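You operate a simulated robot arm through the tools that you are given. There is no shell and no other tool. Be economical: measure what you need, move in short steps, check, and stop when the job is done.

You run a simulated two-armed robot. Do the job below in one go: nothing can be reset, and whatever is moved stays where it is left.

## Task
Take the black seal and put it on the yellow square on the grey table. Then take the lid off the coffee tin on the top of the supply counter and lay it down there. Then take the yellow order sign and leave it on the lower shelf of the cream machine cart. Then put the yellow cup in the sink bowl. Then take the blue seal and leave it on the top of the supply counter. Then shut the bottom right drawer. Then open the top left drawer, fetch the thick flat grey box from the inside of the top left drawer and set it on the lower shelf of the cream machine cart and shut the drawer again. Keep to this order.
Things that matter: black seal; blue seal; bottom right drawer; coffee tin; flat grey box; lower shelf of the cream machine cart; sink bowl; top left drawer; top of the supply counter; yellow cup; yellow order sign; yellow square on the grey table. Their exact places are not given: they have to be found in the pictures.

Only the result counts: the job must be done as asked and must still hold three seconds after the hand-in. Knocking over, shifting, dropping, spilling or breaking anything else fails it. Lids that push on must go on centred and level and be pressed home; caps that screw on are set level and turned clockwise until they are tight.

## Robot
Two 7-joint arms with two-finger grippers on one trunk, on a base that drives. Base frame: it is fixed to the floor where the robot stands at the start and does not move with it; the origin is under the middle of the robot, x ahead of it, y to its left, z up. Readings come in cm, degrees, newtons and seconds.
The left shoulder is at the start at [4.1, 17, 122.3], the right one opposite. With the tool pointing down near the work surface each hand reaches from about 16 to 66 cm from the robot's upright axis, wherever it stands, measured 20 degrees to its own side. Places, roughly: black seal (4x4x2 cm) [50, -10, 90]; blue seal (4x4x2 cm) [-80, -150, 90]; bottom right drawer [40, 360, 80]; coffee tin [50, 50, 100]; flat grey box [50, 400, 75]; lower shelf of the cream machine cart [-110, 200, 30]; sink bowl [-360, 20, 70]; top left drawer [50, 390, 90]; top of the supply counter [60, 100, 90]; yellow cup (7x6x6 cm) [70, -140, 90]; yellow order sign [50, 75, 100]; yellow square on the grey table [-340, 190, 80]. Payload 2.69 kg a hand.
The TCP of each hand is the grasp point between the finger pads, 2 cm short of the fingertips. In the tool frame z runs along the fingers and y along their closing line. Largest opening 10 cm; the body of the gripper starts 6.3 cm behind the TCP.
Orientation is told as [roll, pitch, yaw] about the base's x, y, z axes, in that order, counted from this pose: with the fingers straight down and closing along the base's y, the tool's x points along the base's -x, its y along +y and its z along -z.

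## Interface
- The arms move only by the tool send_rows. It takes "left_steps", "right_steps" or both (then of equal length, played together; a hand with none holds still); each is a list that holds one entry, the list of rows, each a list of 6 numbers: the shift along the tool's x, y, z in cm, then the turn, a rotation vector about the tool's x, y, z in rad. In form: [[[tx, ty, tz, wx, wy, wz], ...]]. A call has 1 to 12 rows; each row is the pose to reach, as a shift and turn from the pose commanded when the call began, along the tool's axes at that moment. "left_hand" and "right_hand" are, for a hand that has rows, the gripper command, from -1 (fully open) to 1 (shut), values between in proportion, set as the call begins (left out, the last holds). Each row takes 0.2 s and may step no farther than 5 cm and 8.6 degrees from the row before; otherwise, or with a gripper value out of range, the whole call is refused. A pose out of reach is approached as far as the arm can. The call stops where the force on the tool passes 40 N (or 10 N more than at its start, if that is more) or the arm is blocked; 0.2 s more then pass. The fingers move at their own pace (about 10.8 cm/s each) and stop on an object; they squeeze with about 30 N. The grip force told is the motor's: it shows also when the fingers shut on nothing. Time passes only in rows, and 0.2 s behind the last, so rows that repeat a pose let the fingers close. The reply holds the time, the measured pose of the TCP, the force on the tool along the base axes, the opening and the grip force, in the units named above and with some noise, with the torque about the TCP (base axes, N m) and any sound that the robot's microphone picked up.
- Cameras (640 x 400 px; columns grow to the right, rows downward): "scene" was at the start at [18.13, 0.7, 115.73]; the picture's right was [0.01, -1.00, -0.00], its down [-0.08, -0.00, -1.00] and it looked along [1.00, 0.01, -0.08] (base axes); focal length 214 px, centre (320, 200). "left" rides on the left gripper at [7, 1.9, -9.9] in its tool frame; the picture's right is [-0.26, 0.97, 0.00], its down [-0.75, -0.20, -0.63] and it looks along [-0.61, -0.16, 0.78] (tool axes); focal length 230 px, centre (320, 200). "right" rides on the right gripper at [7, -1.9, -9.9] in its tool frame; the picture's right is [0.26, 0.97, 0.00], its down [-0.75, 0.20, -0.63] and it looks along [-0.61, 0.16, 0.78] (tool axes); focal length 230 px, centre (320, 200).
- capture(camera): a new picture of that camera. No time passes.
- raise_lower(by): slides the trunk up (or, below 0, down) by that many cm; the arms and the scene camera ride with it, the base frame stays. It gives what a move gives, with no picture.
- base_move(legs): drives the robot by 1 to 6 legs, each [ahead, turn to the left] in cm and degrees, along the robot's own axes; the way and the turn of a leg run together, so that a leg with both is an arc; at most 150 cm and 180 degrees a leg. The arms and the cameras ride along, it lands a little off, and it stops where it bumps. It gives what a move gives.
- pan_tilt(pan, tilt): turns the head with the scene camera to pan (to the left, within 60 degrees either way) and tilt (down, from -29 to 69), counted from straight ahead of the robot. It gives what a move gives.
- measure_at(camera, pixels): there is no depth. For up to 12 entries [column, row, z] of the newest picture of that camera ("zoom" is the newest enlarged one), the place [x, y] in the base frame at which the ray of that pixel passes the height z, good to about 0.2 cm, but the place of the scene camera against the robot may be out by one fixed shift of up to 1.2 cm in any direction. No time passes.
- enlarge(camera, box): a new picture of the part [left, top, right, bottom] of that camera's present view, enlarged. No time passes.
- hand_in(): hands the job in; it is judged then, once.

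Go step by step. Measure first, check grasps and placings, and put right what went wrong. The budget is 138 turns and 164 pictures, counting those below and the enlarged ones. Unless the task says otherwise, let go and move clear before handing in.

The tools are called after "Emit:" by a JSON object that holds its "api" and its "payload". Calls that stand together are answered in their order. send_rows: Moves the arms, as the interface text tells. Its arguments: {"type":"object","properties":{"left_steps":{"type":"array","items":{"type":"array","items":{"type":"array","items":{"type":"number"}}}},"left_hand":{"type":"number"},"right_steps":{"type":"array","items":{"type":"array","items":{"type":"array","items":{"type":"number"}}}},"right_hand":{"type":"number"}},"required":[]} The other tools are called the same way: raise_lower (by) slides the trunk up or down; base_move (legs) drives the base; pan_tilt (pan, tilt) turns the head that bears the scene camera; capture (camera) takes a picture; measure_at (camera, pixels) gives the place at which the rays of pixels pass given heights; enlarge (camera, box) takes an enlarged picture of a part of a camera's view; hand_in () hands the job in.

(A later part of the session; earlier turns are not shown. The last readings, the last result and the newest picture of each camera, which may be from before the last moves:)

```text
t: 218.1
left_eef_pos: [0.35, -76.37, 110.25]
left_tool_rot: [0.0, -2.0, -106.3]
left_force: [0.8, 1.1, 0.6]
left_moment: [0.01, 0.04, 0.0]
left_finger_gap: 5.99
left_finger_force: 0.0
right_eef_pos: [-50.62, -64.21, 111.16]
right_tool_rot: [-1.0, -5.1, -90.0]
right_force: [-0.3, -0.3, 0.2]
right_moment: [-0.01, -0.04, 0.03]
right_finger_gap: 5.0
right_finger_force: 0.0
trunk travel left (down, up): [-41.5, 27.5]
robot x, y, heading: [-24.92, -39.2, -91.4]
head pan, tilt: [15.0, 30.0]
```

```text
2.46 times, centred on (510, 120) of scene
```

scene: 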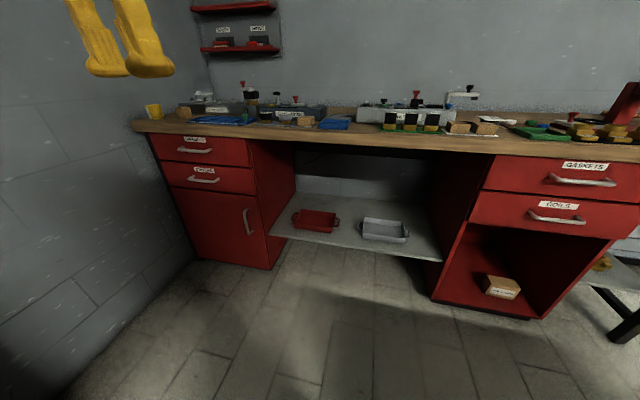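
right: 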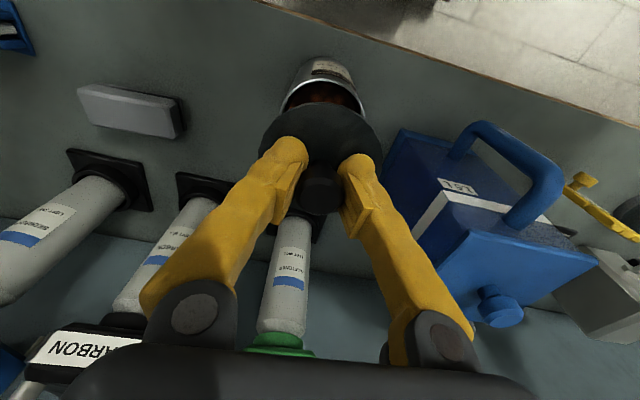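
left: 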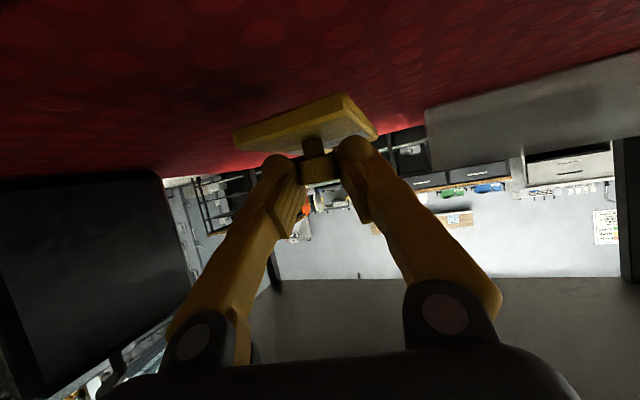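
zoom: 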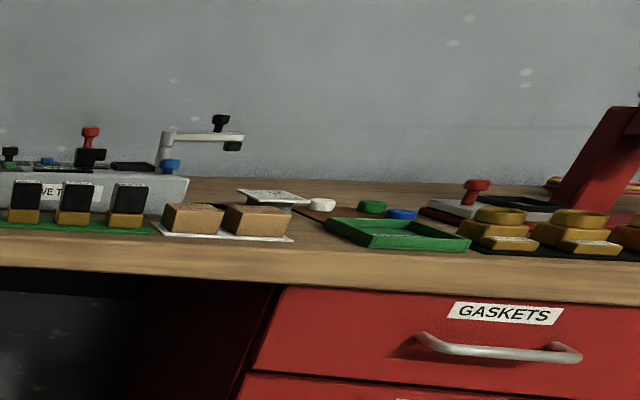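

Blue seal is among the white/green/blue discs behind the green tray. For the cup, I'll drive into the corner with heading 0 and reach it with the right arm at my side.

Emit:
{"api": "base_move", "payload": {"legs": [[47, 0], [0, 91], [60, 0]]}}

Emit:
{"api": "pan_tilt", "payload": {"pan": -38, "tilt": 40}}

Emit:
{"api": "capture", "payload": {"camera": "scene"}}

Emit:
{"api": "capture", "payload": {"camera": "right"}}

```text
t: 227.8
left_eef_pos: [70.05, -63.12, 110.12]
left_tool_rot: [-0.1, -1.9, -16.3]
left_force: [-0.1, 0.6, -0.1]
left_moment: [0.0, 0.03, -0.01]
left_finger_gap: 6.0
left_finger_force: 0.1
right_eef_pos: [57.83, -113.83, 111.24]
right_tool_rot: [-1.5, -4.5, 0.4]
right_force: [0.1, 0.6, 0.1]
right_moment: [0.0, 0.01, 0.03]
right_finger_gap: 4.99
right_finger_force: 0.1
trunk travel left (down, up): [-41.5, 27.5]
robot x, y, heading: [32.84, -88.18, -1.1]
head pan, tilt: [15.0, 30.0]
```

```text
t: 229.0
left_eef_pos: [68.31, -63.03, 110.67]
left_tool_rot: [0.2, -2.7, -16.4]
left_force: [-0.1, 0.3, 0.4]
left_moment: [0.05, 0.03, 0.01]
left_finger_gap: 6.02
left_finger_force: 0.1
right_eef_pos: [57.33, -113.96, 112.4]
right_tool_rot: [0.0, -6.0, -2.0]
right_force: [0.2, 0.6, 0.7]
right_moment: [-0.05, 0.01, 0.01]
right_finger_gap: 4.99
right_finger_force: 0.0
trunk travel left (down, up): [-41.5, 27.5]
robot x, y, heading: [32.78, -88.14, -1.5]
head pan, tilt: [-38.0, 40.0]
```

```text
77 pictures are left
```

scene: 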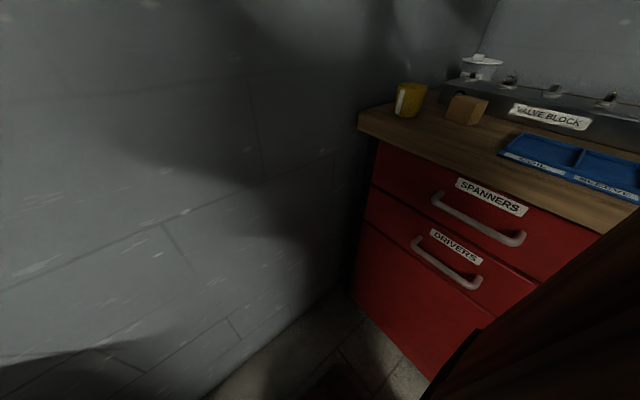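

```text
76 pictures are left
```

right: 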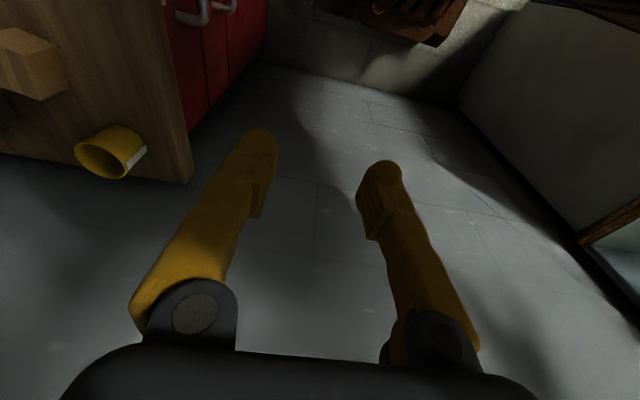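

Emit:
{"api": "measure_at", "payload": {"camera": "right", "pixels": [[100, 159, 92], [100, 159, 94], [100, 159, 95], [128, 140, 88], [128, 140, 87], [192, 180, 87], [60, 75, 91], [195, 130, 87]]}}

Emit:
{"api": "measure_at", "payload": {"camera": "scene", "pixels": [[412, 88, 93], [412, 88, 94], [412, 88, 95], [406, 116, 86], [406, 116, 87], [406, 116, 88], [360, 116, 87]]}}

Emit:
{"api": "enlarge", "payload": {"camera": "right", "box": [40, 90, 200, 200]}}

```text
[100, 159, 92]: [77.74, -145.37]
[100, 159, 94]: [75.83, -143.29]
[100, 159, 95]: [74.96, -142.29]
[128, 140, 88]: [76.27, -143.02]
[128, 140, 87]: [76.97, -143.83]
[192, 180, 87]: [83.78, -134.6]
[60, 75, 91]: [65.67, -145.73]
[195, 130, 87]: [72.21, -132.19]
```

```text
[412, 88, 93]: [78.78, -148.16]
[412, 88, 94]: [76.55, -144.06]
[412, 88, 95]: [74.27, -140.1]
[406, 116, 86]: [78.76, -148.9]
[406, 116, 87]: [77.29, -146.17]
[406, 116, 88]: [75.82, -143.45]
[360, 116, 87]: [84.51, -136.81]
```

```text
3.64 times, centred on (120, 145) of right
```

zoom: 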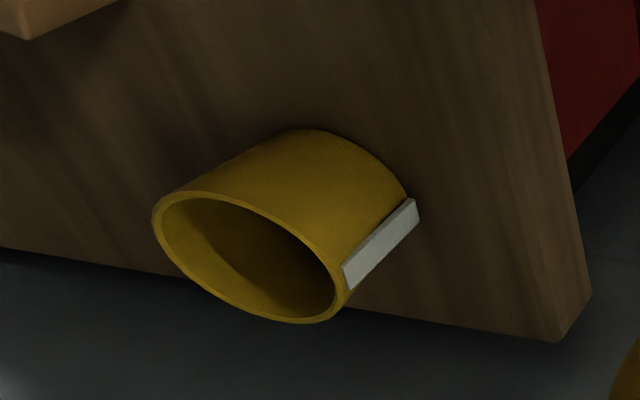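

Cup stands upright at ≈(76,-143.5), rim z≈94, label/handle toward +y. I'll move the right hand above it, turning -85° so the fingers close along x.

Emit:
{"api": "send_rows", "payload": {"right_steps": [[[-1.7, -2.6, 0.8, 0.007, 0.008, 0.134], [-3.4, -5.2, 1.5, 0.014, 0.016, 0.269], [-5.1, -7.8, 2.3, 0.021, 0.023, 0.403], [-6.9, -10.5, 3, 0.028, 0.031, 0.537], [-8.6, -13.1, 3.8, 0.035, 0.039, 0.672], [-10.3, -15.7, 4.6, 0.042, 0.046, 0.806], [-12, -18.3, 5.3, 0.049, 0.054, 0.94], [-13.7, -20.9, 6.1, 0.057, 0.062, 1.075], [-15.5, -23.6, 6.9, 0.064, 0.07, 1.21], [-17.2, -26.2, 7.6, 0.071, 0.077, 1.344], [-18.9, -28.8, 8.4, 0.078, 0.085, 1.478], [-18.9, -28.8, 8.4, 0.078, 0.085, 1.478]]], "right_hand": -0.7}}

Emit:
{"api": "capture", "payload": {"camera": "right"}}

```text
t: 231.6
left_eef_pos: [68.18, -62.98, 110.71]
left_tool_rot: [0.2, -2.9, -16.3]
left_force: [-0.9, -0.5, 0.1]
left_moment: [0.0, -0.01, 0.02]
left_finger_gap: 5.99
left_finger_force: 0.0
right_eef_pos: [76.25, -142.85, 105.65]
right_tool_rot: [-0.5, -1.3, -84.4]
right_force: [0.0, 0.6, 0.0]
right_moment: [0.02, -0.02, -0.02]
right_finger_gap: 8.5
right_finger_force: 0.0
trunk travel left (down, up): [-41.5, 27.5]
robot x, y, heading: [33.12, -88.19, -1.7]
head pan, tilt: [-38.0, 40.0]
```

```text
74 pictures are left
```

right: 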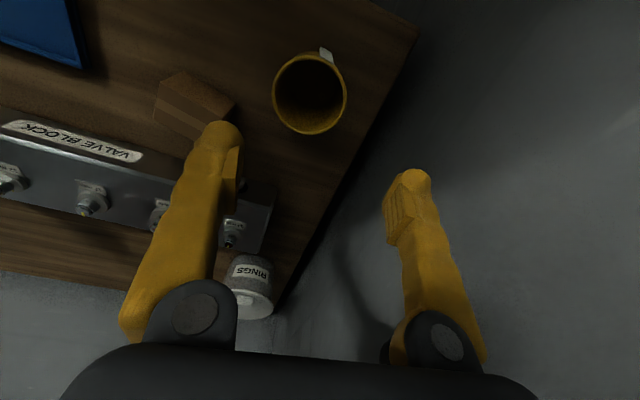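

Emit:
{"api": "measure_at", "payload": {"camera": "right", "pixels": [[310, 93, 93.5], [310, 93, 94.5], [273, 93, 94], [347, 93, 94], [235, 108, 91], [200, 70, 91], [310, 56, 94], [310, 132, 94]]}}

```text
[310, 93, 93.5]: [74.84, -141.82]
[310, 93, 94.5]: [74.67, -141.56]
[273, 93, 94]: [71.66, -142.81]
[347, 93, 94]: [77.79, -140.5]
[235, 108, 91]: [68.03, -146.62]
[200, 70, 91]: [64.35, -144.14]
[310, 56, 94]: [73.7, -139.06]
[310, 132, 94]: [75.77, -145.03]
```

Rim centre ≈ (74.8,-141.9). Descend to z≈92 with 8 cm opening and close.

Emit:
{"api": "send_rows", "payload": {"right_steps": [[[1.1, -1.35, 3, 0, 0, 0], [1.1, -1.35, 7, 0, 0, 0], [1.1, -1.35, 11, 0, 0, 0], [1.1, -1.35, 13.4, 0, 0, 0], [1.1, -1.35, 13.4, 0, 0, 0]]], "right_hand": -0.62}}

Emit:
{"api": "enlarge", "payload": {"camera": "right", "box": [160, 20, 480, 220]}}

```text
t: 232.8
left_eef_pos: [68.35, -62.95, 110.77]
left_tool_rot: [0.2, -2.7, -16.4]
left_force: [0.4, 0.6, -0.7]
left_moment: [-0.01, 0.01, 0.02]
left_finger_gap: 5.99
left_finger_force: 0.2
right_eef_pos: [74.32, -141.91, 92.26]
right_tool_rot: [-0.6, -1.3, -84.4]
right_force: [0.7, -0.1, -0.3]
right_moment: [0.0, 0.03, -0.01]
right_finger_gap: 8.1
right_finger_force: 0.1
trunk travel left (down, up): [-41.5, 27.5]
robot x, y, heading: [32.99, -88.45, -1.4]
head pan, tilt: [-38.0, 40.0]
```

```text
2.00 times, centred on (320, 120) of right
```

zoom: 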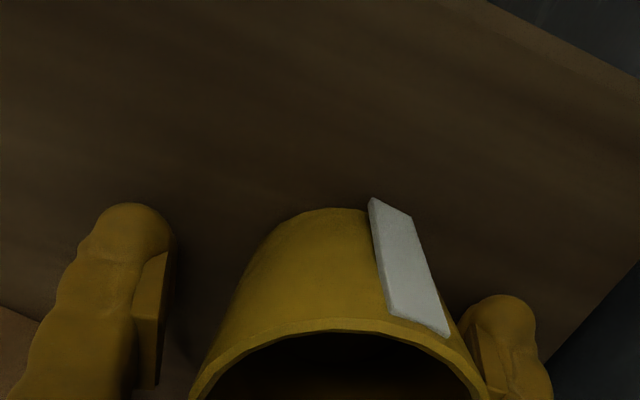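

The cup is slightly toward the right finger; shift 0.6 and close.

Emit:
{"api": "send_rows", "payload": {"right_steps": [[[0, 0.6, 0, 0, 0, 0], [0, 0.6, 0, 0, 0, 0]]]}}

Emit:
{"api": "send_rows", "payload": {"right_steps": [[[0, 0, 0, 0, 0, 0], [0, 0, 0, 0, 0, 0], [0, 0, 0, 0, 0, 0], [0, 0, -0.5, 0, 0, 0], [0, 0, -2, 0, 0, 0], [0, 0, -5, 0, 0, 0], [0, 0, -9, 0, 0, 0], [0, 0, -13, 0, 0, 0], [0, 0, -17, 0, 0, 0]]], "right_hand": 1}}

Emit:
{"api": "capture", "payload": {"camera": "right"}}

```text
t: 233.4
left_eef_pos: [68.35, -63.0, 110.76]
left_tool_rot: [0.1, -2.8, -16.4]
left_force: [0.0, -1.4, 0.1]
left_moment: [0.02, 0.03, 0.02]
left_finger_gap: 6.01
left_finger_force: 0.0
right_eef_pos: [74.99, -141.85, 92.16]
right_tool_rot: [-0.5, -1.3, -84.5]
right_force: [-0.5, -0.3, 0.4]
right_moment: [0.05, -0.04, 0.0]
right_finger_gap: 8.07
right_finger_force: 0.0
trunk travel left (down, up): [-41.5, 27.5]
robot x, y, heading: [33.07, -88.19, -1.5]
head pan, tilt: [-38.0, 40.0]
```

```text
t: 235.4
left_eef_pos: [68.24, -63.06, 110.73]
left_tool_rot: [0.1, -2.8, -16.4]
left_force: [-0.2, -0.2, 0.4]
left_moment: [0.02, 0.01, -0.01]
left_finger_gap: 6.02
left_finger_force: 0.1
right_eef_pos: [75.08, -141.72, 109.15]
right_tool_rot: [-0.6, -1.4, -84.3]
right_force: [0.4, 0.2, -1.1]
right_moment: [-0.02, -0.02, 0.01]
right_finger_gap: 5.62
right_finger_force: 29.8
trunk travel left (down, up): [-41.5, 27.5]
robot x, y, heading: [32.66, -88.39, -1.5]
head pan, tilt: [-38.0, 40.0]
```

```text
72 pictures are left
```

right: 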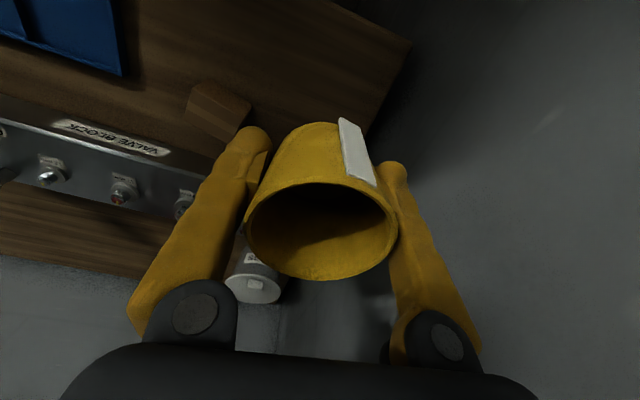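

Cup is held. Fold the hand back in front, then drive: reverse out, up the aisle, then west.

Emit:
{"api": "send_rows", "payload": {"right_steps": [[[3.6, -0.9, -0.3, 0, 0, -0.12], [7.3, -1.8, -0.5, 0, 0, -0.24], [10.9, -2.7, -0.8, 0, 0, -0.36], [14.5, -3.6, -1, 0, 0, -0.48], [18.1, -4.5, -1.3, 0, 0, -0.6], [21.8, -5.5, -1.6, 0, 0, -0.73], [25.4, -6.4, -1.9, 0, 0, -0.86], [29, -7.3, -2.2, 0, 0, -0.99], [32.6, -8.2, -2.5, 0, 0, -1.12], [36.3, -9.1, -2.8, 0, 0, -1.25], [39.9, -10, -3, 0, 0, -1.35]]]}}

Emit:
{"api": "base_move", "payload": {"legs": [[-58, 0], [0, 91.5], [120, 0], [73, 0], [0, 90]]}}

```text
t: 237.8
left_eef_pos: [68.32, -62.79, 110.77]
left_tool_rot: [0.1, -2.8, -16.5]
left_force: [0.8, -0.7, 0.2]
left_moment: [0.02, 0.0, -0.03]
left_finger_gap: 5.99
left_finger_force: 0.0
right_eef_pos: [61.15, -102.71, 111.55]
right_tool_rot: [-1.5, 0.4, -6.9]
right_force: [-1.0, -0.6, -0.2]
right_moment: [-0.01, -0.02, 0.0]
right_finger_gap: 5.6
right_finger_force: 29.7
trunk travel left (down, up): [-41.5, 27.5]
robot x, y, heading: [32.69, -88.52, -1.5]
head pan, tilt: [-38.0, 40.0]
```

```text
t: 258.4
left_eef_pos: [-61.45, 78.25, 110.71]
left_tool_rot: [0.2, -2.9, 167.4]
left_force: [-0.7, -0.6, -0.7]
left_moment: [0.0, -0.01, -0.01]
left_finger_gap: 6.02
left_finger_force: 0.1
right_eef_pos: [-57.02, 118.13, 111.52]
right_tool_rot: [-1.5, 0.4, 176.8]
right_force: [-0.7, 0.4, -0.6]
right_moment: [0.0, 0.01, 0.01]
right_finger_gap: 5.39
right_finger_force: 29.7
trunk travel left (down, up): [-41.5, 27.5]
robot x, y, heading: [-27.65, 106.38, -177.6]
head pan, tilt: [-38.0, 40.0]
```

Emit:
{"api": "base_move", "payload": {"legs": [[100, 0], [0, -2.4], [118, 0], [0, 90], [85, 0], [0, -90]]}}

Emit:
{"api": "pan_tilt", "payload": {"pan": -10, "tilt": 30}}

Emit:
{"api": "capture", "payload": {"camera": "scene"}}

```text
t: 279.6
left_eef_pos: [-245.46, -21.02, 108.96]
left_tool_rot: [-1.2, 1.1, -146.5]
left_force: [1.0, 1.7, -0.3]
left_moment: [-0.06, 0.06, 0.02]
left_finger_gap: 5.99
left_finger_force: 0.0
right_eef_pos: [-272.09, 9.41, 112.67]
right_tool_rot: [-1.6, -2.7, -137.3]
right_force: [0.5, 1.1, 0.2]
right_moment: [-0.04, 0.06, 0.02]
right_finger_gap: 5.38
right_finger_force: 30.6
trunk travel left (down, up): [-41.5, 27.5]
robot x, y, heading: [-246.79, 17.67, -131.5]
head pan, tilt: [-38.0, 40.0]
stopped in leg 6: the robot was blocked; the commanded pose is now the measured one
```

```text
t: 280.5
left_eef_pos: [-245.73, -21.46, 108.97]
left_tool_rot: [-1.1, 1.1, -146.6]
left_force: [0.0, 0.0, 0.5]
left_moment: [0.01, 0.04, 0.04]
left_finger_gap: 6.02
left_finger_force: 0.2
right_eef_pos: [-272.25, 9.05, 112.58]
right_tool_rot: [-1.5, -2.5, -137.3]
right_force: [-0.9, -0.1, -1.0]
right_moment: [-0.02, 0.0, -0.01]
right_finger_gap: 5.36
right_finger_force: 29.3
trunk travel left (down, up): [-41.5, 27.5]
robot x, y, heading: [-246.79, 17.61, -131.5]
head pan, tilt: [-10.0, 30.0]
```

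```text
71 pictures are left
```

scene: 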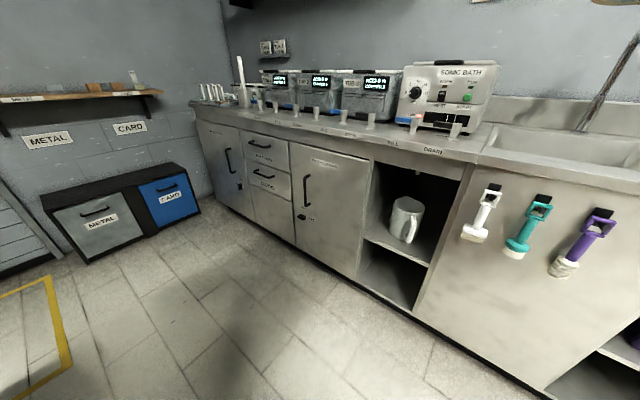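

Sink is at the right (pixels 500–640, 140). Measure the bench front line and the sink.

Emit:
{"api": "measure_at", "payload": {"camera": "scene", "pixels": [[430, 328, 2], [230, 228, 2], [545, 392, 2], [480, 160, 88], [620, 180, 88], [515, 128, 86], [640, 172, 86]]}}

Emit:
{"api": "pan_tilt", "payload": {"pan": -38, "tilt": 35}}

Emit:
{"api": "capture", "payload": {"camera": "scene"}}

Emit:
{"api": "capture", "payload": {"camera": "left"}}

```text
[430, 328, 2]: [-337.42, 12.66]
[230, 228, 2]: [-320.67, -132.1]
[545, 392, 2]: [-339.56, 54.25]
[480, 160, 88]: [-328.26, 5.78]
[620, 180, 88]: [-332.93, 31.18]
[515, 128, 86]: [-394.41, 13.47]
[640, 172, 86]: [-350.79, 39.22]
```

```text
t: 281.4
left_eef_pos: [-245.71, -21.39, 108.93]
left_tool_rot: [-1.1, 1.2, -146.6]
left_force: [0.3, 0.2, 0.5]
left_moment: [0.01, -0.02, 0.01]
left_finger_gap: 6.01
left_finger_force: 0.1
right_eef_pos: [-272.41, 8.88, 112.61]
right_tool_rot: [-1.4, -2.5, -137.4]
right_force: [0.1, 0.5, -0.6]
right_moment: [0.01, 0.01, 0.01]
right_finger_gap: 5.37
right_finger_force: 29.9
trunk travel left (down, up): [-41.5, 27.5]
robot x, y, heading: [-246.57, 17.31, -131.6]
head pan, tilt: [-38.0, 35.0]
```

```text
70 pictures are left
```

scene: 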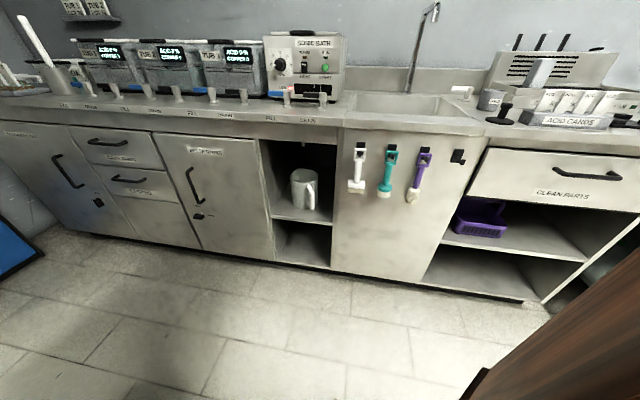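

```text
69 pictures are left
```

left: 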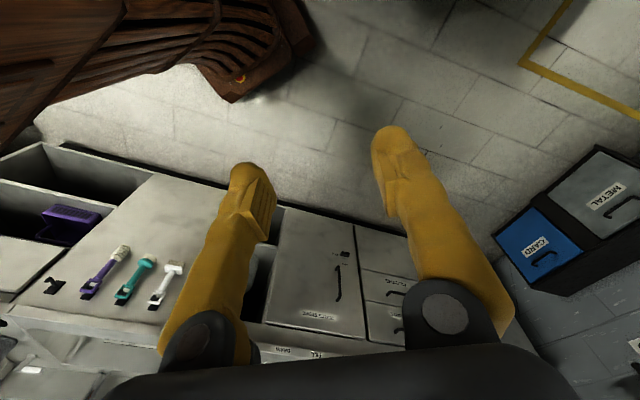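

Bench front is x≈-330; the block is probably behind me (island). Move 15 cm ahead, then finish turning.

Emit:
{"api": "base_move", "payload": {"legs": [[15, 0], [0, -48.5]]}}

Emit:
{"api": "pan_tilt", "payload": {"pan": -10, "tilt": 40}}

Emit:
{"api": "capture", "payload": {"camera": "scene"}}

```text
t: 285.0
left_eef_pos: [-286.11, -21.02, 109.45]
left_tool_rot: [-1.3, -0.6, 165.6]
left_force: [0.6, 0.5, -0.7]
left_moment: [-0.01, -0.01, -0.03]
left_finger_gap: 6.0
left_finger_force: 0.1
right_eef_pos: [-280.27, 19.56, 112.55]
right_tool_rot: [-1.5, -2.4, 174.8]
right_force: [0.9, 0.3, -0.5]
right_moment: [0.02, 0.01, 0.03]
right_finger_gap: 5.39
right_finger_force: 30.5
trunk travel left (down, up): [-41.5, 27.5]
robot x, y, heading: [-256.87, 6.14, -179.4]
head pan, tilt: [-38.0, 35.0]
```

```text
t: 286.0
left_eef_pos: [-283.95, -20.99, 108.27]
left_tool_rot: [-1.9, 2.1, 165.7]
left_force: [0.0, 0.2, 0.4]
left_moment: [-0.02, 0.0, 0.04]
left_finger_gap: 5.99
left_finger_force: 0.0
right_eef_pos: [-280.42, 19.34, 113.46]
right_tool_rot: [-0.5, -6.3, 174.9]
right_force: [-218.9, 40.5, 13.3]
right_moment: [-3.89, -23.0, 5.97]
right_finger_gap: 5.35
right_finger_force: 29.8
trunk travel left (down, up): [-41.5, 27.5]
robot x, y, heading: [-256.69, 6.0, -179.5]
head pan, tilt: [-10.0, 40.0]
```

```text
68 pictures are left
```

scene: 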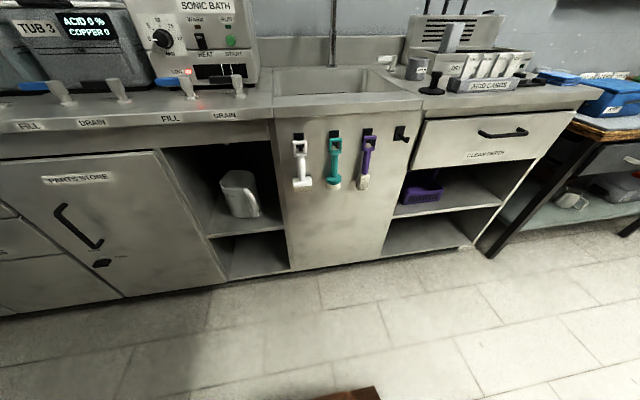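

A 219 N force appeared on the right hand: it is probably pressed against the head. Move the hand forward and outward right away and check the cup.

Emit:
{"api": "send_rows", "payload": {"right_steps": [[[-2, -1, 0, 0, 0, 0], [-5, -3, 0, 0, 0.03, 0], [-9, -4, 0, 0, 0.07, 0], [-13, -4, 0, 0, 0.1, 0], [-13, -4, 0, 0, 0.1, 0]]]}}

Emit:
{"api": "capture", "payload": {"camera": "right"}}

```text
t: 287.2
left_eef_pos: [-283.81, -21.05, 108.33]
left_tool_rot: [-2.0, 2.1, 165.6]
left_force: [0.2, -0.1, -0.1]
left_moment: [-0.01, 0.04, 0.02]
left_finger_gap: 6.0
left_finger_force: 0.0
right_eef_pos: [-291.38, 24.81, 113.6]
right_tool_rot: [-1.5, 2.3, 174.8]
right_force: [-0.5, -0.4, -0.6]
right_moment: [0.05, 0.02, 0.01]
right_finger_gap: 5.34
right_finger_force: 29.9
trunk travel left (down, up): [-41.5, 27.5]
robot x, y, heading: [-256.97, 5.89, -179.6]
head pan, tilt: [-10.0, 40.0]
```

```text
67 pictures are left
```

right: 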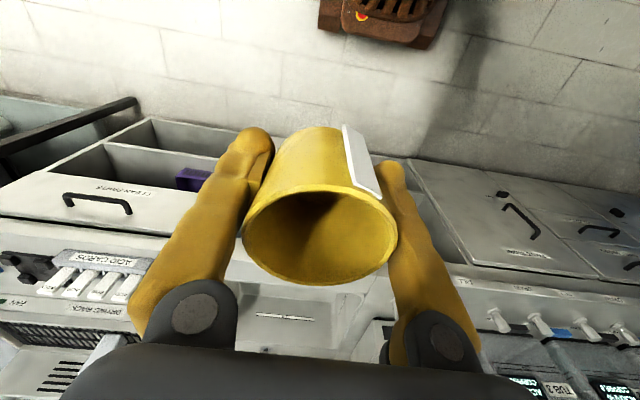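

Force is gone and the cup is intact. Measure the sink opening.

Emit:
{"api": "enlarge", "payload": {"camera": "scene", "box": [240, 20, 460, 140]}}

Emit:
{"api": "measure_at", "payload": {"camera": "scene", "pixels": [[274, 97, 86], [420, 98, 86], [296, 70, 86], [390, 66, 86], [345, 98, 86], [345, 85, 76], [332, 64, 88], [345, 98, 89]]}}

```text
2.91 times, centred on (350, 80) of scene
```

zoom: 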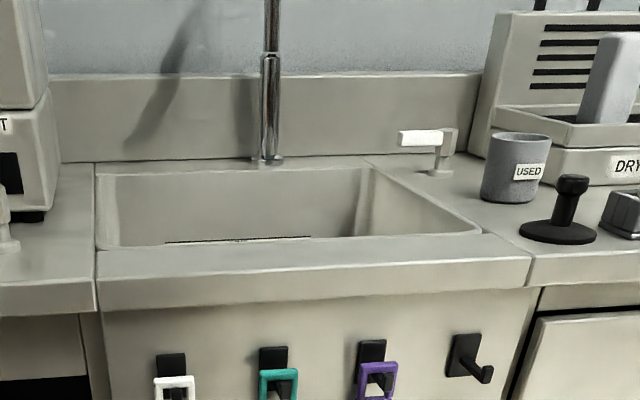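

```text
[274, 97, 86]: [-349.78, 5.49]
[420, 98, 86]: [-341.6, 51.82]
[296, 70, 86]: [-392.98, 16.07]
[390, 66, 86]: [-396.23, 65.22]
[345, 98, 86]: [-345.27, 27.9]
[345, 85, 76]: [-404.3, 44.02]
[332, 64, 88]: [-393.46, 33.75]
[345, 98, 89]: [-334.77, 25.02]
```

Drive 37 cm closer so the bowl is within reach of the right hand.

Emit:
{"api": "base_move", "payload": {"legs": [[37, 0]]}}

Emit:
{"api": "capture", "payload": {"camera": "scene"}}

Emit:
{"api": "capture", "payload": {"camera": "right"}}

```text
t: 289.5
left_eef_pos: [-320.59, -21.56, 108.33]
left_tool_rot: [-2.0, 2.2, 165.8]
left_force: [0.4, -0.3, -0.3]
left_moment: [0.01, -0.01, 0.0]
left_finger_gap: 6.0
left_finger_force: 0.0
right_eef_pos: [-328.34, 24.16, 113.68]
right_tool_rot: [-1.4, 2.2, 174.9]
right_force: [-1.5, 0.2, -0.7]
right_moment: [-0.01, -0.01, 0.05]
right_finger_gap: 5.36
right_finger_force: 30.6
trunk travel left (down, up): [-41.5, 27.5]
robot x, y, heading: [-293.17, 5.72, -179.4]
head pan, tilt: [-10.0, 40.0]
```

```text
65 pictures are left
```

scene: 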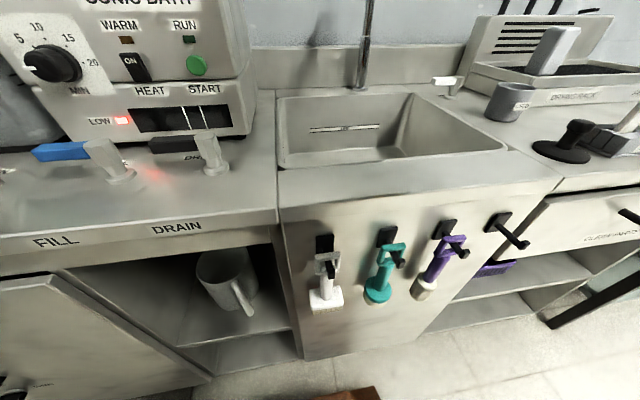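

```text
64 pictures are left
```

right: 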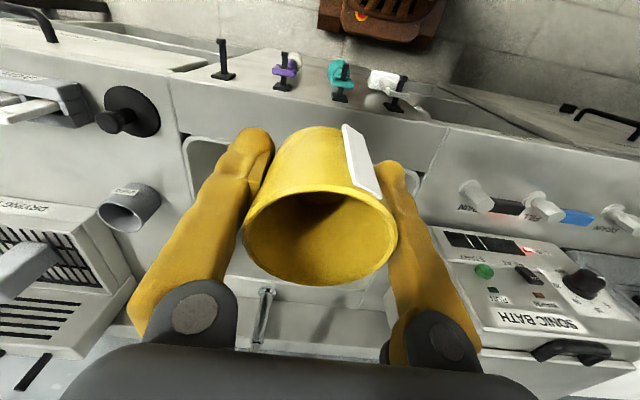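

Emit:
{"api": "measure_at", "payload": {"camera": "right", "pixels": [[188, 140, 84], [188, 140, 87], [188, 140, 90], [428, 165, 87], [265, 290, 87]]}}

Emit:
{"api": "measure_at", "payload": {"camera": "scene", "pixels": [[505, 148, 84], [505, 148, 87], [505, 148, 90], [282, 166, 87], [278, 97, 87], [425, 93, 87], [360, 130, 72], [283, 193, 87]]}}

```text
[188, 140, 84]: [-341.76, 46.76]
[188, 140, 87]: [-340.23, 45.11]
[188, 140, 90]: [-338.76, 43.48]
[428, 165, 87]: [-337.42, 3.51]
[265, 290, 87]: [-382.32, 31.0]
```

```text
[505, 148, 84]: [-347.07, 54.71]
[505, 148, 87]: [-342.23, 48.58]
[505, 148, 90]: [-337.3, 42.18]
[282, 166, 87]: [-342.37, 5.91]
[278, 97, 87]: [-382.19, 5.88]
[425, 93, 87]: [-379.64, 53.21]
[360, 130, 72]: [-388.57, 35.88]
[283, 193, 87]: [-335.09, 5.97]
```

Rim is at z≈89; bowl spans x -339…-376, y 6…44. Move the cup over (-352,25), then lower trunk and hand into the bowl.

Emit:
{"api": "send_rows", "payload": {"right_steps": [[[-4.7, 0.3, 0, 0, -0.02, 0], [-9.4, 0.5, -0.3, 0, -0.038, 0], [-14.1, 0.8, -0.5, 0, -0.038, 0], [-18.8, 1.0, -0.7, 0, -0.038, 0], [-23.5, 1.3, -0.9, 0, -0.038, 0], [-23.8, 1.3, 4, 0, -0.038, 0], [-24, 1.3, 8, 0, -0.038, 0], [-24.2, 1.3, 10, 0, -0.038, 0]]]}}

Emit:
{"api": "raise_lower", "payload": {"by": -15}}

Emit:
{"api": "capture", "payload": {"camera": "scene"}}

Emit:
{"api": "capture", "payload": {"camera": "right"}}

```text
t: 291.3
left_eef_pos: [-318.13, -21.53, 107.32]
left_tool_rot: [-2.7, 4.7, 165.8]
left_force: [0.2, 0.1, 0.4]
left_moment: [-0.02, 0.01, -0.01]
left_finger_gap: 6.02
left_finger_force: 0.0
right_eef_pos: [-350.36, 25.2, 103.69]
right_tool_rot: [-1.3, -0.9, 174.9]
right_force: [0.0, 0.4, -1.1]
right_moment: [-0.01, 0.01, -0.01]
right_finger_gap: 5.37
right_finger_force: 29.9
trunk travel left (down, up): [-41.5, 27.5]
robot x, y, heading: [-293.67, 5.34, -179.0]
head pan, tilt: [-10.0, 40.0]
```

```text
t: 293.1
left_eef_pos: [-318.14, -21.61, 92.41]
left_tool_rot: [-2.6, 4.3, 165.8]
left_force: [0.0, 0.1, -0.2]
left_moment: [-0.01, 0.02, 0.02]
left_finger_gap: 6.02
left_finger_force: 0.0
right_eef_pos: [-350.26, 25.06, 88.75]
right_tool_rot: [-1.2, -0.8, 175.0]
right_force: [-0.6, 0.5, -0.4]
right_moment: [0.03, -0.01, -0.03]
right_finger_gap: 5.34
right_finger_force: 30.2
trunk travel left (down, up): [-26.5, 42.5]
robot x, y, heading: [-293.57, 5.65, -179.3]
head pan, tilt: [-10.0, 40.0]
```

```text
63 pictures are left
```

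scene: 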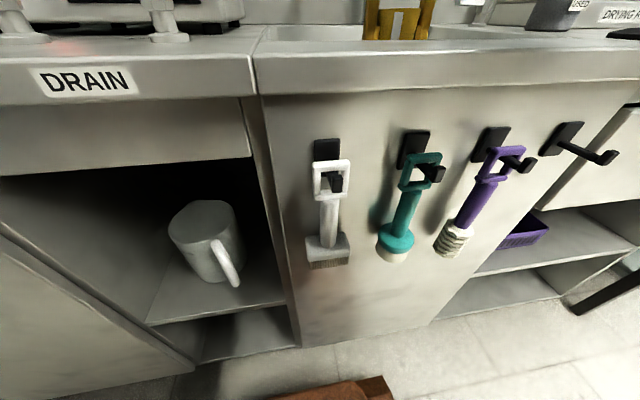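

```text
62 pictures are left
```

right: 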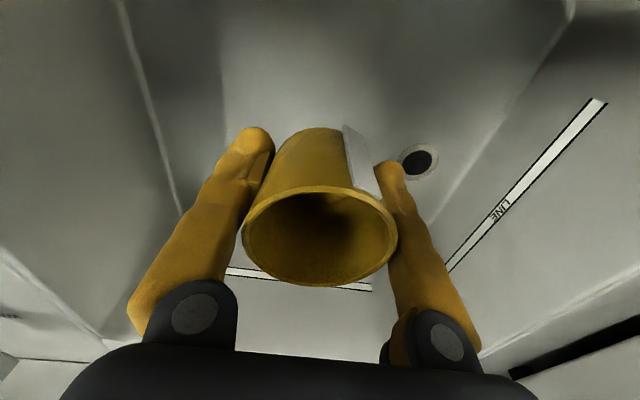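

Cup is in the bowl region and clear of walls. Descend until it touches the floor of the bowl.

Emit:
{"api": "send_rows", "payload": {"right_steps": [[[0, 0, 2, 0, 0, 0], [0, 0, 4, 0, 0, 0], [0, 0, 6, 0, 0, 0], [0, 0, 7.5, 0, 0, 0], [0, 0, 8.5, 0, 0, 0], [0, 0, 9.3, 0, 0, 0], [0, 0, 10, 0, 0, 0], [0, 0, 10.6, 0, 0, 0], [0, 0, 11.2, 0, 0, 0], [0, 0, 11.8, 0, 0, 0]]]}}

Emit:
{"api": "capture", "payload": {"camera": "right"}}

```text
t: 295.3
left_eef_pos: [-318.14, -21.54, 92.49]
left_tool_rot: [-2.6, 4.3, 165.9]
left_force: [0.0, 0.5, 0.2]
left_moment: [-0.01, -0.03, 0.0]
left_finger_gap: 6.01
left_finger_force: 0.1
right_eef_pos: [-350.31, 25.44, 76.78]
right_tool_rot: [-1.3, -0.9, 175.1]
right_force: [1.2, -0.6, -0.1]
right_moment: [-0.02, 0.03, 0.03]
right_finger_gap: 5.36
right_finger_force: 29.6
trunk travel left (down, up): [-26.5, 42.5]
robot x, y, heading: [-293.37, 5.64, -179.4]
head pan, tilt: [-10.0, 40.0]
```

```text
61 pictures are left
```

right: 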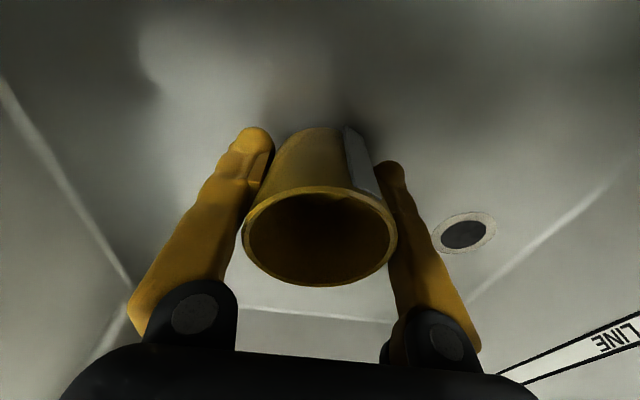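

Emit:
{"api": "send_rows", "payload": {"right_steps": [[[0, 0, 0.4, 0, 0, 0], [0, 0, 0.8, 0, 0, 0], [0, 0, 1.2, 0, 0, 0], [0, 0, 1.6, 0, 0, 0], [0, 0, 1.9, 0, 0, 0], [0, 0, 2.2, 0, 0, 0], [0, 0, 2.5, 0, 0, 0], [0, 0, 2.8, 0, 0, 0], [0, 0, 3.1, 0, 0, 0]]]}}

```text
t: 296.9
left_eef_pos: [-316.4, -21.48, 91.78]
left_tool_rot: [-3.4, 5.9, 165.5]
left_force: [-1.1, 0.3, -0.7]
left_moment: [-0.03, -0.02, 0.0]
left_finger_gap: 6.01
left_finger_force: 0.0
right_eef_pos: [-349.72, 25.4, 75.61]
right_tool_rot: [-0.9, -2.0, 174.9]
right_force: [0.3, 0.2, 0.1]
right_moment: [-0.02, -0.02, -0.03]
right_finger_gap: 5.37
right_finger_force: 29.9
trunk travel left (down, up): [-26.5, 42.5]
robot x, y, heading: [-293.44, 5.7, -178.9]
head pan, tilt: [-10.0, 40.0]
stopped in row 8 (right hand): the force on the tool passed its limit at 44 N (the readings are from after the stop); the commanded pose is now the measured one
```

Contact near z≈74.6. Lower 0.8, release and rise.

Emit:
{"api": "send_rows", "payload": {"right_steps": [[[0, 0, 0.4, 0, 0.02, 0], [0, 0, 0.8, 0, 0.03, 0]]]}}

Emit:
{"api": "send_rows", "payload": {"right_steps": [[[0, 0, 0, 0, 0, 0], [0, 0, 0, 0, 0, 0], [0, 0, -0.5, 0, 0, 0], [0, 0, -3, 0, 0, 0], [0, 0, -7, 0, 0, 0], [0, 0, -11, 0, 0, 0], [0, 0, -15, 0, 0, 0], [0, 0, -20, 0, 0, 0], [0, 0, -24, 0, 0, 0]]], "right_hand": -0.6}}

Emit:
{"api": "capture", "payload": {"camera": "right"}}

```text
t: 297.5
left_eef_pos: [-316.18, -21.51, 91.88]
left_tool_rot: [-3.4, 5.9, 165.6]
left_force: [1.0, 1.0, 0.1]
left_moment: [-0.03, 0.01, 0.02]
left_finger_gap: 5.99
left_finger_force: 0.1
right_eef_pos: [-349.7, 25.51, 74.98]
right_tool_rot: [-0.9, -0.4, 174.7]
right_force: [2.0, 2.3, 12.6]
right_moment: [-0.39, -0.08, 0.09]
right_finger_gap: 5.36
right_finger_force: 30.5
trunk travel left (down, up): [-26.5, 42.5]
robot x, y, heading: [-293.43, 5.71, -179.2]
head pan, tilt: [-10.0, 40.0]
```

```text
t: 299.5
left_eef_pos: [-316.28, -21.61, 91.72]
left_tool_rot: [-3.4, 6.0, 165.7]
left_force: [0.2, -0.1, -0.1]
left_moment: [0.0, 0.03, 0.0]
left_finger_gap: 6.0
left_finger_force: 0.1
right_eef_pos: [-349.38, 24.9, 98.92]
right_tool_rot: [-1.0, -0.3, 174.9]
right_force: [0.8, 0.6, -0.4]
right_moment: [0.0, 0.01, -0.04]
right_finger_gap: 8.03
right_finger_force: 0.0
trunk travel left (down, up): [-26.5, 42.5]
robot x, y, heading: [-293.05, 5.6, -179.1]
head pan, tilt: [-10.0, 40.0]
```

```text
60 pictures are left
```

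right: 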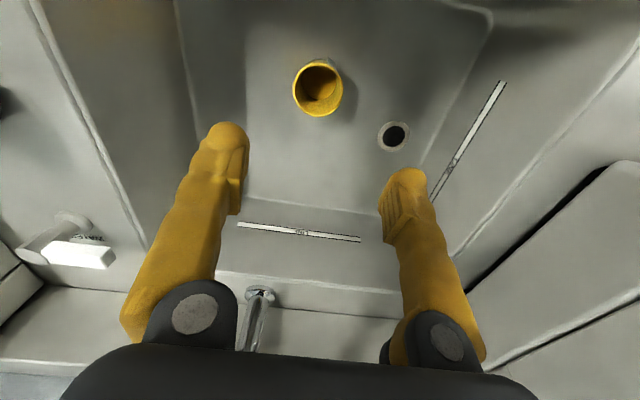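

Cup stands upright in the bowl. Retract, raise the trunk and drive back towards the red bench for the blue seal.

Emit:
{"api": "send_rows", "payload": {"right_steps": [[[3, -1, -3, 0, 0, 0], [7, -1, -5, 0, 0, 0], [11, -1, -5, 0, 0, 0], [15, -1, -5, 0, 0, 0], [19, -1, -5, 0, 0, 0], [22, -1, -5, 0, 0, 0]]], "left_steps": [[[-2, 0, -1, 0, -0.05, 0], [-4, 0, -2, 0, -0.1, 0], [-6, 0, -2, 0, -0.1, 0], [-8, 0, -2, 0, -0.1, 0], [-9, 0, -2, 0, -0.1, 0], [-9, 0, -2, 0, -0.1, 0]]]}}

Emit:
{"api": "raise_lower", "payload": {"by": 18.5}}

Emit:
{"api": "base_move", "payload": {"legs": [[-34, 0], [0, -91], [98, 0], [0, -90], [110, 0], [120, 0]]}}

```text
t: 300.9
left_eef_pos: [-325.41, -19.4, 94.33]
left_tool_rot: [-2.4, -2.4, 166.0]
left_force: [-0.7, -0.2, 0.8]
left_moment: [-0.04, 0.02, 0.01]
left_finger_gap: 5.98
left_finger_force: 0.2
left hand out of reach, approached as far as the arm can: row 1, 2
right_eef_pos: [-327.51, 23.92, 103.66]
right_tool_rot: [-1.1, -0.3, 174.8]
right_force: [-0.8, 0.1, -0.1]
right_moment: [0.0, -0.01, -0.01]
right_finger_gap: 8.01
right_finger_force: 0.0
trunk travel left (down, up): [-26.5, 42.5]
robot x, y, heading: [-293.17, 6.0, -179.1]
head pan, tilt: [-10.0, 40.0]
```

```text
t: 303.0
left_eef_pos: [-325.5, -19.4, 112.78]
left_tool_rot: [-2.4, -2.3, 166.0]
left_force: [0.2, 0.3, 0.5]
left_moment: [0.01, -0.02, -0.02]
left_finger_gap: 6.02
left_finger_force: 0.0
right_eef_pos: [-327.73, 23.86, 122.19]
right_tool_rot: [-1.1, -0.3, 174.9]
right_force: [0.5, -0.2, 0.0]
right_moment: [-0.01, 0.0, 0.01]
right_finger_gap: 8.01
right_finger_force: 0.1
trunk travel left (down, up): [-45.0, 24.0]
robot x, y, heading: [-293.03, 5.46, -179.3]
head pan, tilt: [-10.0, 40.0]
```

```text
t: 328.8
left_eef_pos: [5.26, 123.36, 112.87]
left_tool_rot: [-2.4, -2.4, -15.6]
left_force: [-0.1, -0.2, -0.3]
left_moment: [0.01, -0.01, 0.02]
left_finger_gap: 6.01
left_finger_force: 0.1
right_eef_pos: [6.25, 79.85, 122.26]
right_tool_rot: [-1.1, -0.3, -6.9]
right_force: [0.0, -0.4, -0.2]
right_moment: [0.01, 0.0, -0.04]
right_finger_gap: 7.98
right_finger_force: 0.1
trunk travel left (down, up): [-45.0, 24.0]
robot x, y, heading: [-27.69, 99.14, -0.9]
head pan, tilt: [-10.0, 40.0]
```

Emit:
{"api": "base_move", "payload": {"legs": [[0, -89.1], [150, 0], [32, 0]]}}

Emit:
{"api": "pan_tilt", "payload": {"pan": -33, "tilt": 35}}

Emit:
{"api": "capture", "payload": {"camera": "scene"}}

```text
t: 341.9
left_eef_pos: [-0.04, -115.15, 111.64]
left_tool_rot: [-3.1, 0.1, -103.3]
left_force: [1.0, -0.3, 0.5]
left_moment: [0.04, 0.0, 0.0]
left_finger_gap: 6.01
left_finger_force: 0.1
right_eef_pos: [-43.23, -118.31, 122.57]
right_tool_rot: [-1.0, -1.1, -94.5]
right_force: [-0.7, 0.5, 0.0]
right_moment: [0.03, 0.01, 0.0]
right_finger_gap: 7.99
right_finger_force: 0.1
trunk travel left (down, up): [-45.0, 24.0]
robot x, y, heading: [-25.29, -85.4, -88.6]
head pan, tilt: [-10.0, 40.0]
```

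```text
t: 342.8
left_eef_pos: [-0.1, -112.7, 110.4]
left_tool_rot: [-3.9, 2.9, -103.2]
left_force: [0.4, -0.4, 0.0]
left_moment: [-0.01, 0.04, -0.01]
left_finger_gap: 6.01
left_finger_force: 0.0
right_eef_pos: [-43.36, -116.42, 123.14]
right_tool_rot: [-1.0, -2.2, -94.6]
right_force: [0.1, 0.2, 0.5]
right_moment: [0.02, 0.01, -0.04]
right_finger_gap: 8.02
right_finger_force: 0.1
trunk travel left (down, up): [-45.0, 24.0]
robot x, y, heading: [-25.52, -85.89, -88.6]
head pan, tilt: [-33.0, 35.0]
```

```text
59 pictures are left
```

scene: 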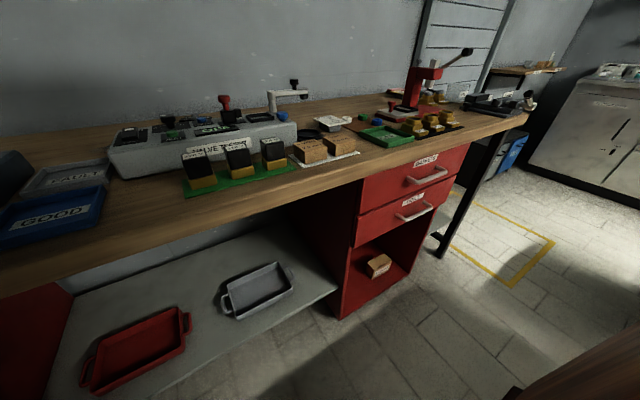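

Blue seal appears at (365,116). I'll enlarge, measure it, and shift the base along the bench.

Emit:
{"api": "enlarge", "payload": {"camera": "scene", "box": [290, 80, 470, 180]}}

Emit:
{"api": "measure_at", "payload": {"camera": "scene", "pixels": [[365, 117, 88], [376, 120, 88], [412, 144, 88], [350, 160, 88], [336, 318, 0], [440, 255, 0], [525, 118, 88], [620, 330, 0]]}}

Emit:
{"api": "base_move", "payload": {"legs": [[0, -91.4], [37, 0], [0, 90]]}}

```text
3.56 times, centred on (380, 130) of scene
```

zoom: 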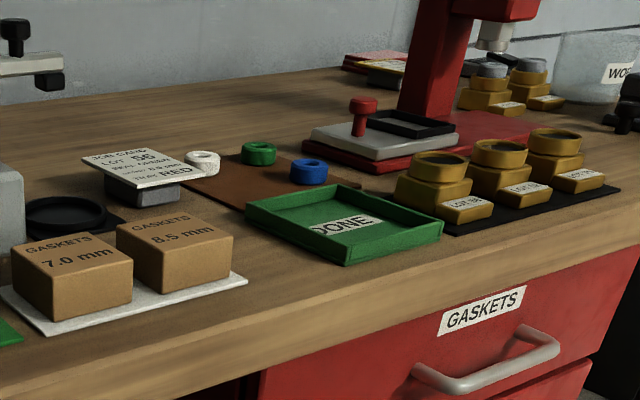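

```text
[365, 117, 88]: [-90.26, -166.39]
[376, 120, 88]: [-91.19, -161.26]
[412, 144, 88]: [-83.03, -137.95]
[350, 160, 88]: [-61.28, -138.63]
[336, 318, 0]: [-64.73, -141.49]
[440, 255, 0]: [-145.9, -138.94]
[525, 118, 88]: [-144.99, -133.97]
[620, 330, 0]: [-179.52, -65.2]
```

```text
t: 352.3
left_eef_pos: [-42.06, -114.46, 109.7]
left_tool_rot: [-4.1, 4.8, -116.7]
left_force: [-0.3, -0.2, 0.5]
left_moment: [-0.07, 0.04, 0.03]
left_finger_gap: 5.98
left_finger_force: 0.1
right_eef_pos: [-85.35, -108.1, 124.05]
right_tool_rot: [-1.0, -4.4, -107.2]
right_force: [0.6, 2.6, 0.3]
right_moment: [-0.08, 0.03, 0.01]
right_finger_gap: 8.02
right_finger_force: 0.2
trunk travel left (down, up): [-45.0, 24.0]
robot x, y, heading: [-62.39, -86.09, -101.1]
head pan, tilt: [-33.0, 35.0]
stopped in leg 3: the robot was blocked; the commanded pose is now the measured one
```

Measured seal ≈(-87,-155). The turn stopped at -101° but the seal is reachable from here: go 10 cm ahead and bring the right hand above it for a close look.

Emit:
{"api": "base_move", "payload": {"legs": [[10, 0]]}}

Emit:
{"api": "send_rows", "payload": {"right_steps": [[[-4, 1.2, 0.5, 0, 0.02, 0], [-8, 2.4, 1, 0, 0.04, 0], [-12, 3.6, 2, 0, 0.06, 0], [-16, 4.8, 4, 0, 0.077, 0], [-20, 6, 7, 0, 0.077, 0], [-23, 7.2, 10.5, 0, 0.077, 0], [-26, 8.4, 14, 0, 0.077, 0], [-29, 9.6, 17.5, 0, 0.077, 0], [-30, 10.3, 21, 0, 0.077, 0], [-30, 10.3, 21, 0, 0.077, 0]]], "right_hand": -0.2}}

Emit:
{"api": "capture", "payload": {"camera": "right"}}

```text
t: 353.5
left_eef_pos: [-43.64, -121.92, 110.49]
left_tool_rot: [-4.1, 3.2, -115.9]
left_force: [-0.3, 2.5, 0.4]
left_moment: [-0.17, 0.02, 0.05]
left_finger_gap: 6.01
left_finger_force: 0.1
right_eef_pos: [-86.92, -115.93, 124.57]
right_tool_rot: [-0.8, -5.4, -107.2]
right_force: [-0.1, -0.6, 0.4]
right_moment: [0.17, -0.02, -0.02]
right_finger_gap: 8.0
right_finger_force: 0.1
trunk travel left (down, up): [-45.0, 24.0]
robot x, y, heading: [-64.37, -96.16, -101.1]
head pan, tilt: [-33.0, 35.0]
```

```text
refused: row 5 steps farther than a row can; nothing moved
```

```text
57 pictures are left
```

right: 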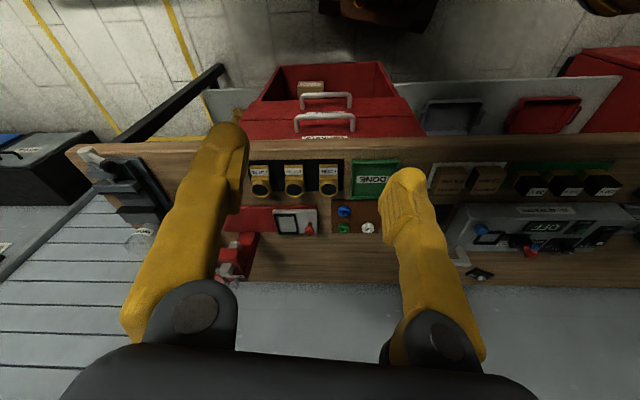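

The whole set is visible: blue seal at (345,211), green (344,228), white (368,228). Measure the blue one.

Emit:
{"api": "measure_at", "payload": {"camera": "right", "pixels": [[345, 211, 88], [345, 211, 90], [344, 229, 88], [368, 228, 88], [318, 222, 90], [235, 262, 95], [375, 195, 88], [340, 195, 88]]}}

```text
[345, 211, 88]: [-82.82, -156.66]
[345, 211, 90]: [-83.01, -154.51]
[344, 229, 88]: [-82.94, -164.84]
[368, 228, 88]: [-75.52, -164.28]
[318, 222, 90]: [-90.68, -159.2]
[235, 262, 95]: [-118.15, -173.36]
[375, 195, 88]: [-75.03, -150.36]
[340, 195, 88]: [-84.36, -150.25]
```

Blue seal ≈(-83,-155.5). Diagonal approach to z≈94 above it with 6 cm opening.

Emit:
{"api": "send_rows", "payload": {"right_steps": [[[-2.8, 1.28, 2.8, 0, 0.02, 0], [-5.6, 2.56, 5.6, 0, 0.04, 0], [-8.4, 3.85, 8.5, 0, 0.06, 0], [-11.2, 5.13, 11.3, 0, 0.08, 0], [-14, 6.4, 14.1, 0, 0.094, 0], [-16.9, 7.7, 16.9, 0, 0.094, 0], [-19.7, 9, 19.8, 0, 0.094, 0], [-22.5, 10.3, 22.6, 0, 0.094, 0], [-25.3, 11.5, 25.4, 0, 0.094, 0], [-28.1, 12.8, 28.2, 0, 0.094, 0], [-30.9, 14.1, 31, 0, 0.094, 0], [-33.7, 15.4, 33.9, 0, 0.094, 0]]], "right_hand": -0.2}}

Emit:
{"api": "capture", "payload": {"camera": "right"}}

```text
t: 355.9
left_eef_pos: [-43.74, -124.78, 109.77]
left_tool_rot: [-3.3, 4.8, -118.6]
left_force: [-0.5, 0.3, 0.3]
left_moment: [-0.04, 0.0, -0.01]
left_finger_gap: 5.98
left_finger_force: 0.1
right_eef_pos: [-84.43, -153.51, 96.46]
right_tool_rot: [-0.6, -0.5, -108.1]
right_force: [0.9, -0.5, -0.4]
right_moment: [-0.07, -0.04, 0.0]
right_finger_gap: 5.98
right_finger_force: 0.0
right hand out of reach, approached as far as the arm can: row 12
trunk travel left (down, up): [-45.0, 24.0]
robot x, y, heading: [-64.54, -95.87, -101.3]
head pan, tilt: [-33.0, 35.0]
stopped in row 12 (right hand): the arm was blocked; the commanded pose is now the measured one
```

```text
56 pictures are left
```

right: 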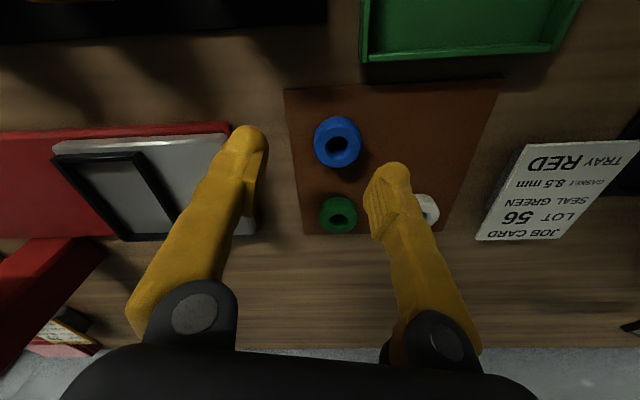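

Emit:
{"api": "measure_at", "payload": {"camera": "right", "pixels": [[337, 141, 88], [337, 141, 89], [337, 141, 90], [313, 141, 89], [361, 141, 89]]}}

Emit:
{"api": "raise_lower", "payload": {"by": -4}}

```text
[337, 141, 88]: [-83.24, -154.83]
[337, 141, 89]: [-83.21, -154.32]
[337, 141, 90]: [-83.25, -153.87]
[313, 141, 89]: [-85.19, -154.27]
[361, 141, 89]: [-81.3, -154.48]
```

```text
t: 356.3
left_eef_pos: [-43.58, -124.87, 109.45]
left_tool_rot: [-2.7, 4.8, -120.3]
left_force: [0.4, 0.2, 0.3]
left_moment: [-0.03, -0.02, -0.01]
left_finger_gap: 6.0
left_finger_force: 0.0
right_eef_pos: [-83.97, -152.31, 97.04]
right_tool_rot: [-0.5, -1.5, -107.9]
right_force: [0.1, 0.4, -0.1]
right_moment: [-0.04, 0.03, -0.01]
right_finger_gap: 5.99
right_finger_force: 0.0
trunk travel left (down, up): [-44.7, 24.3]
robot x, y, heading: [-64.64, -96.08, -101.3]
head pan, tilt: [-33.0, 35.0]
stopped: the arm was blocked; the commanded pose is now the measured one
```

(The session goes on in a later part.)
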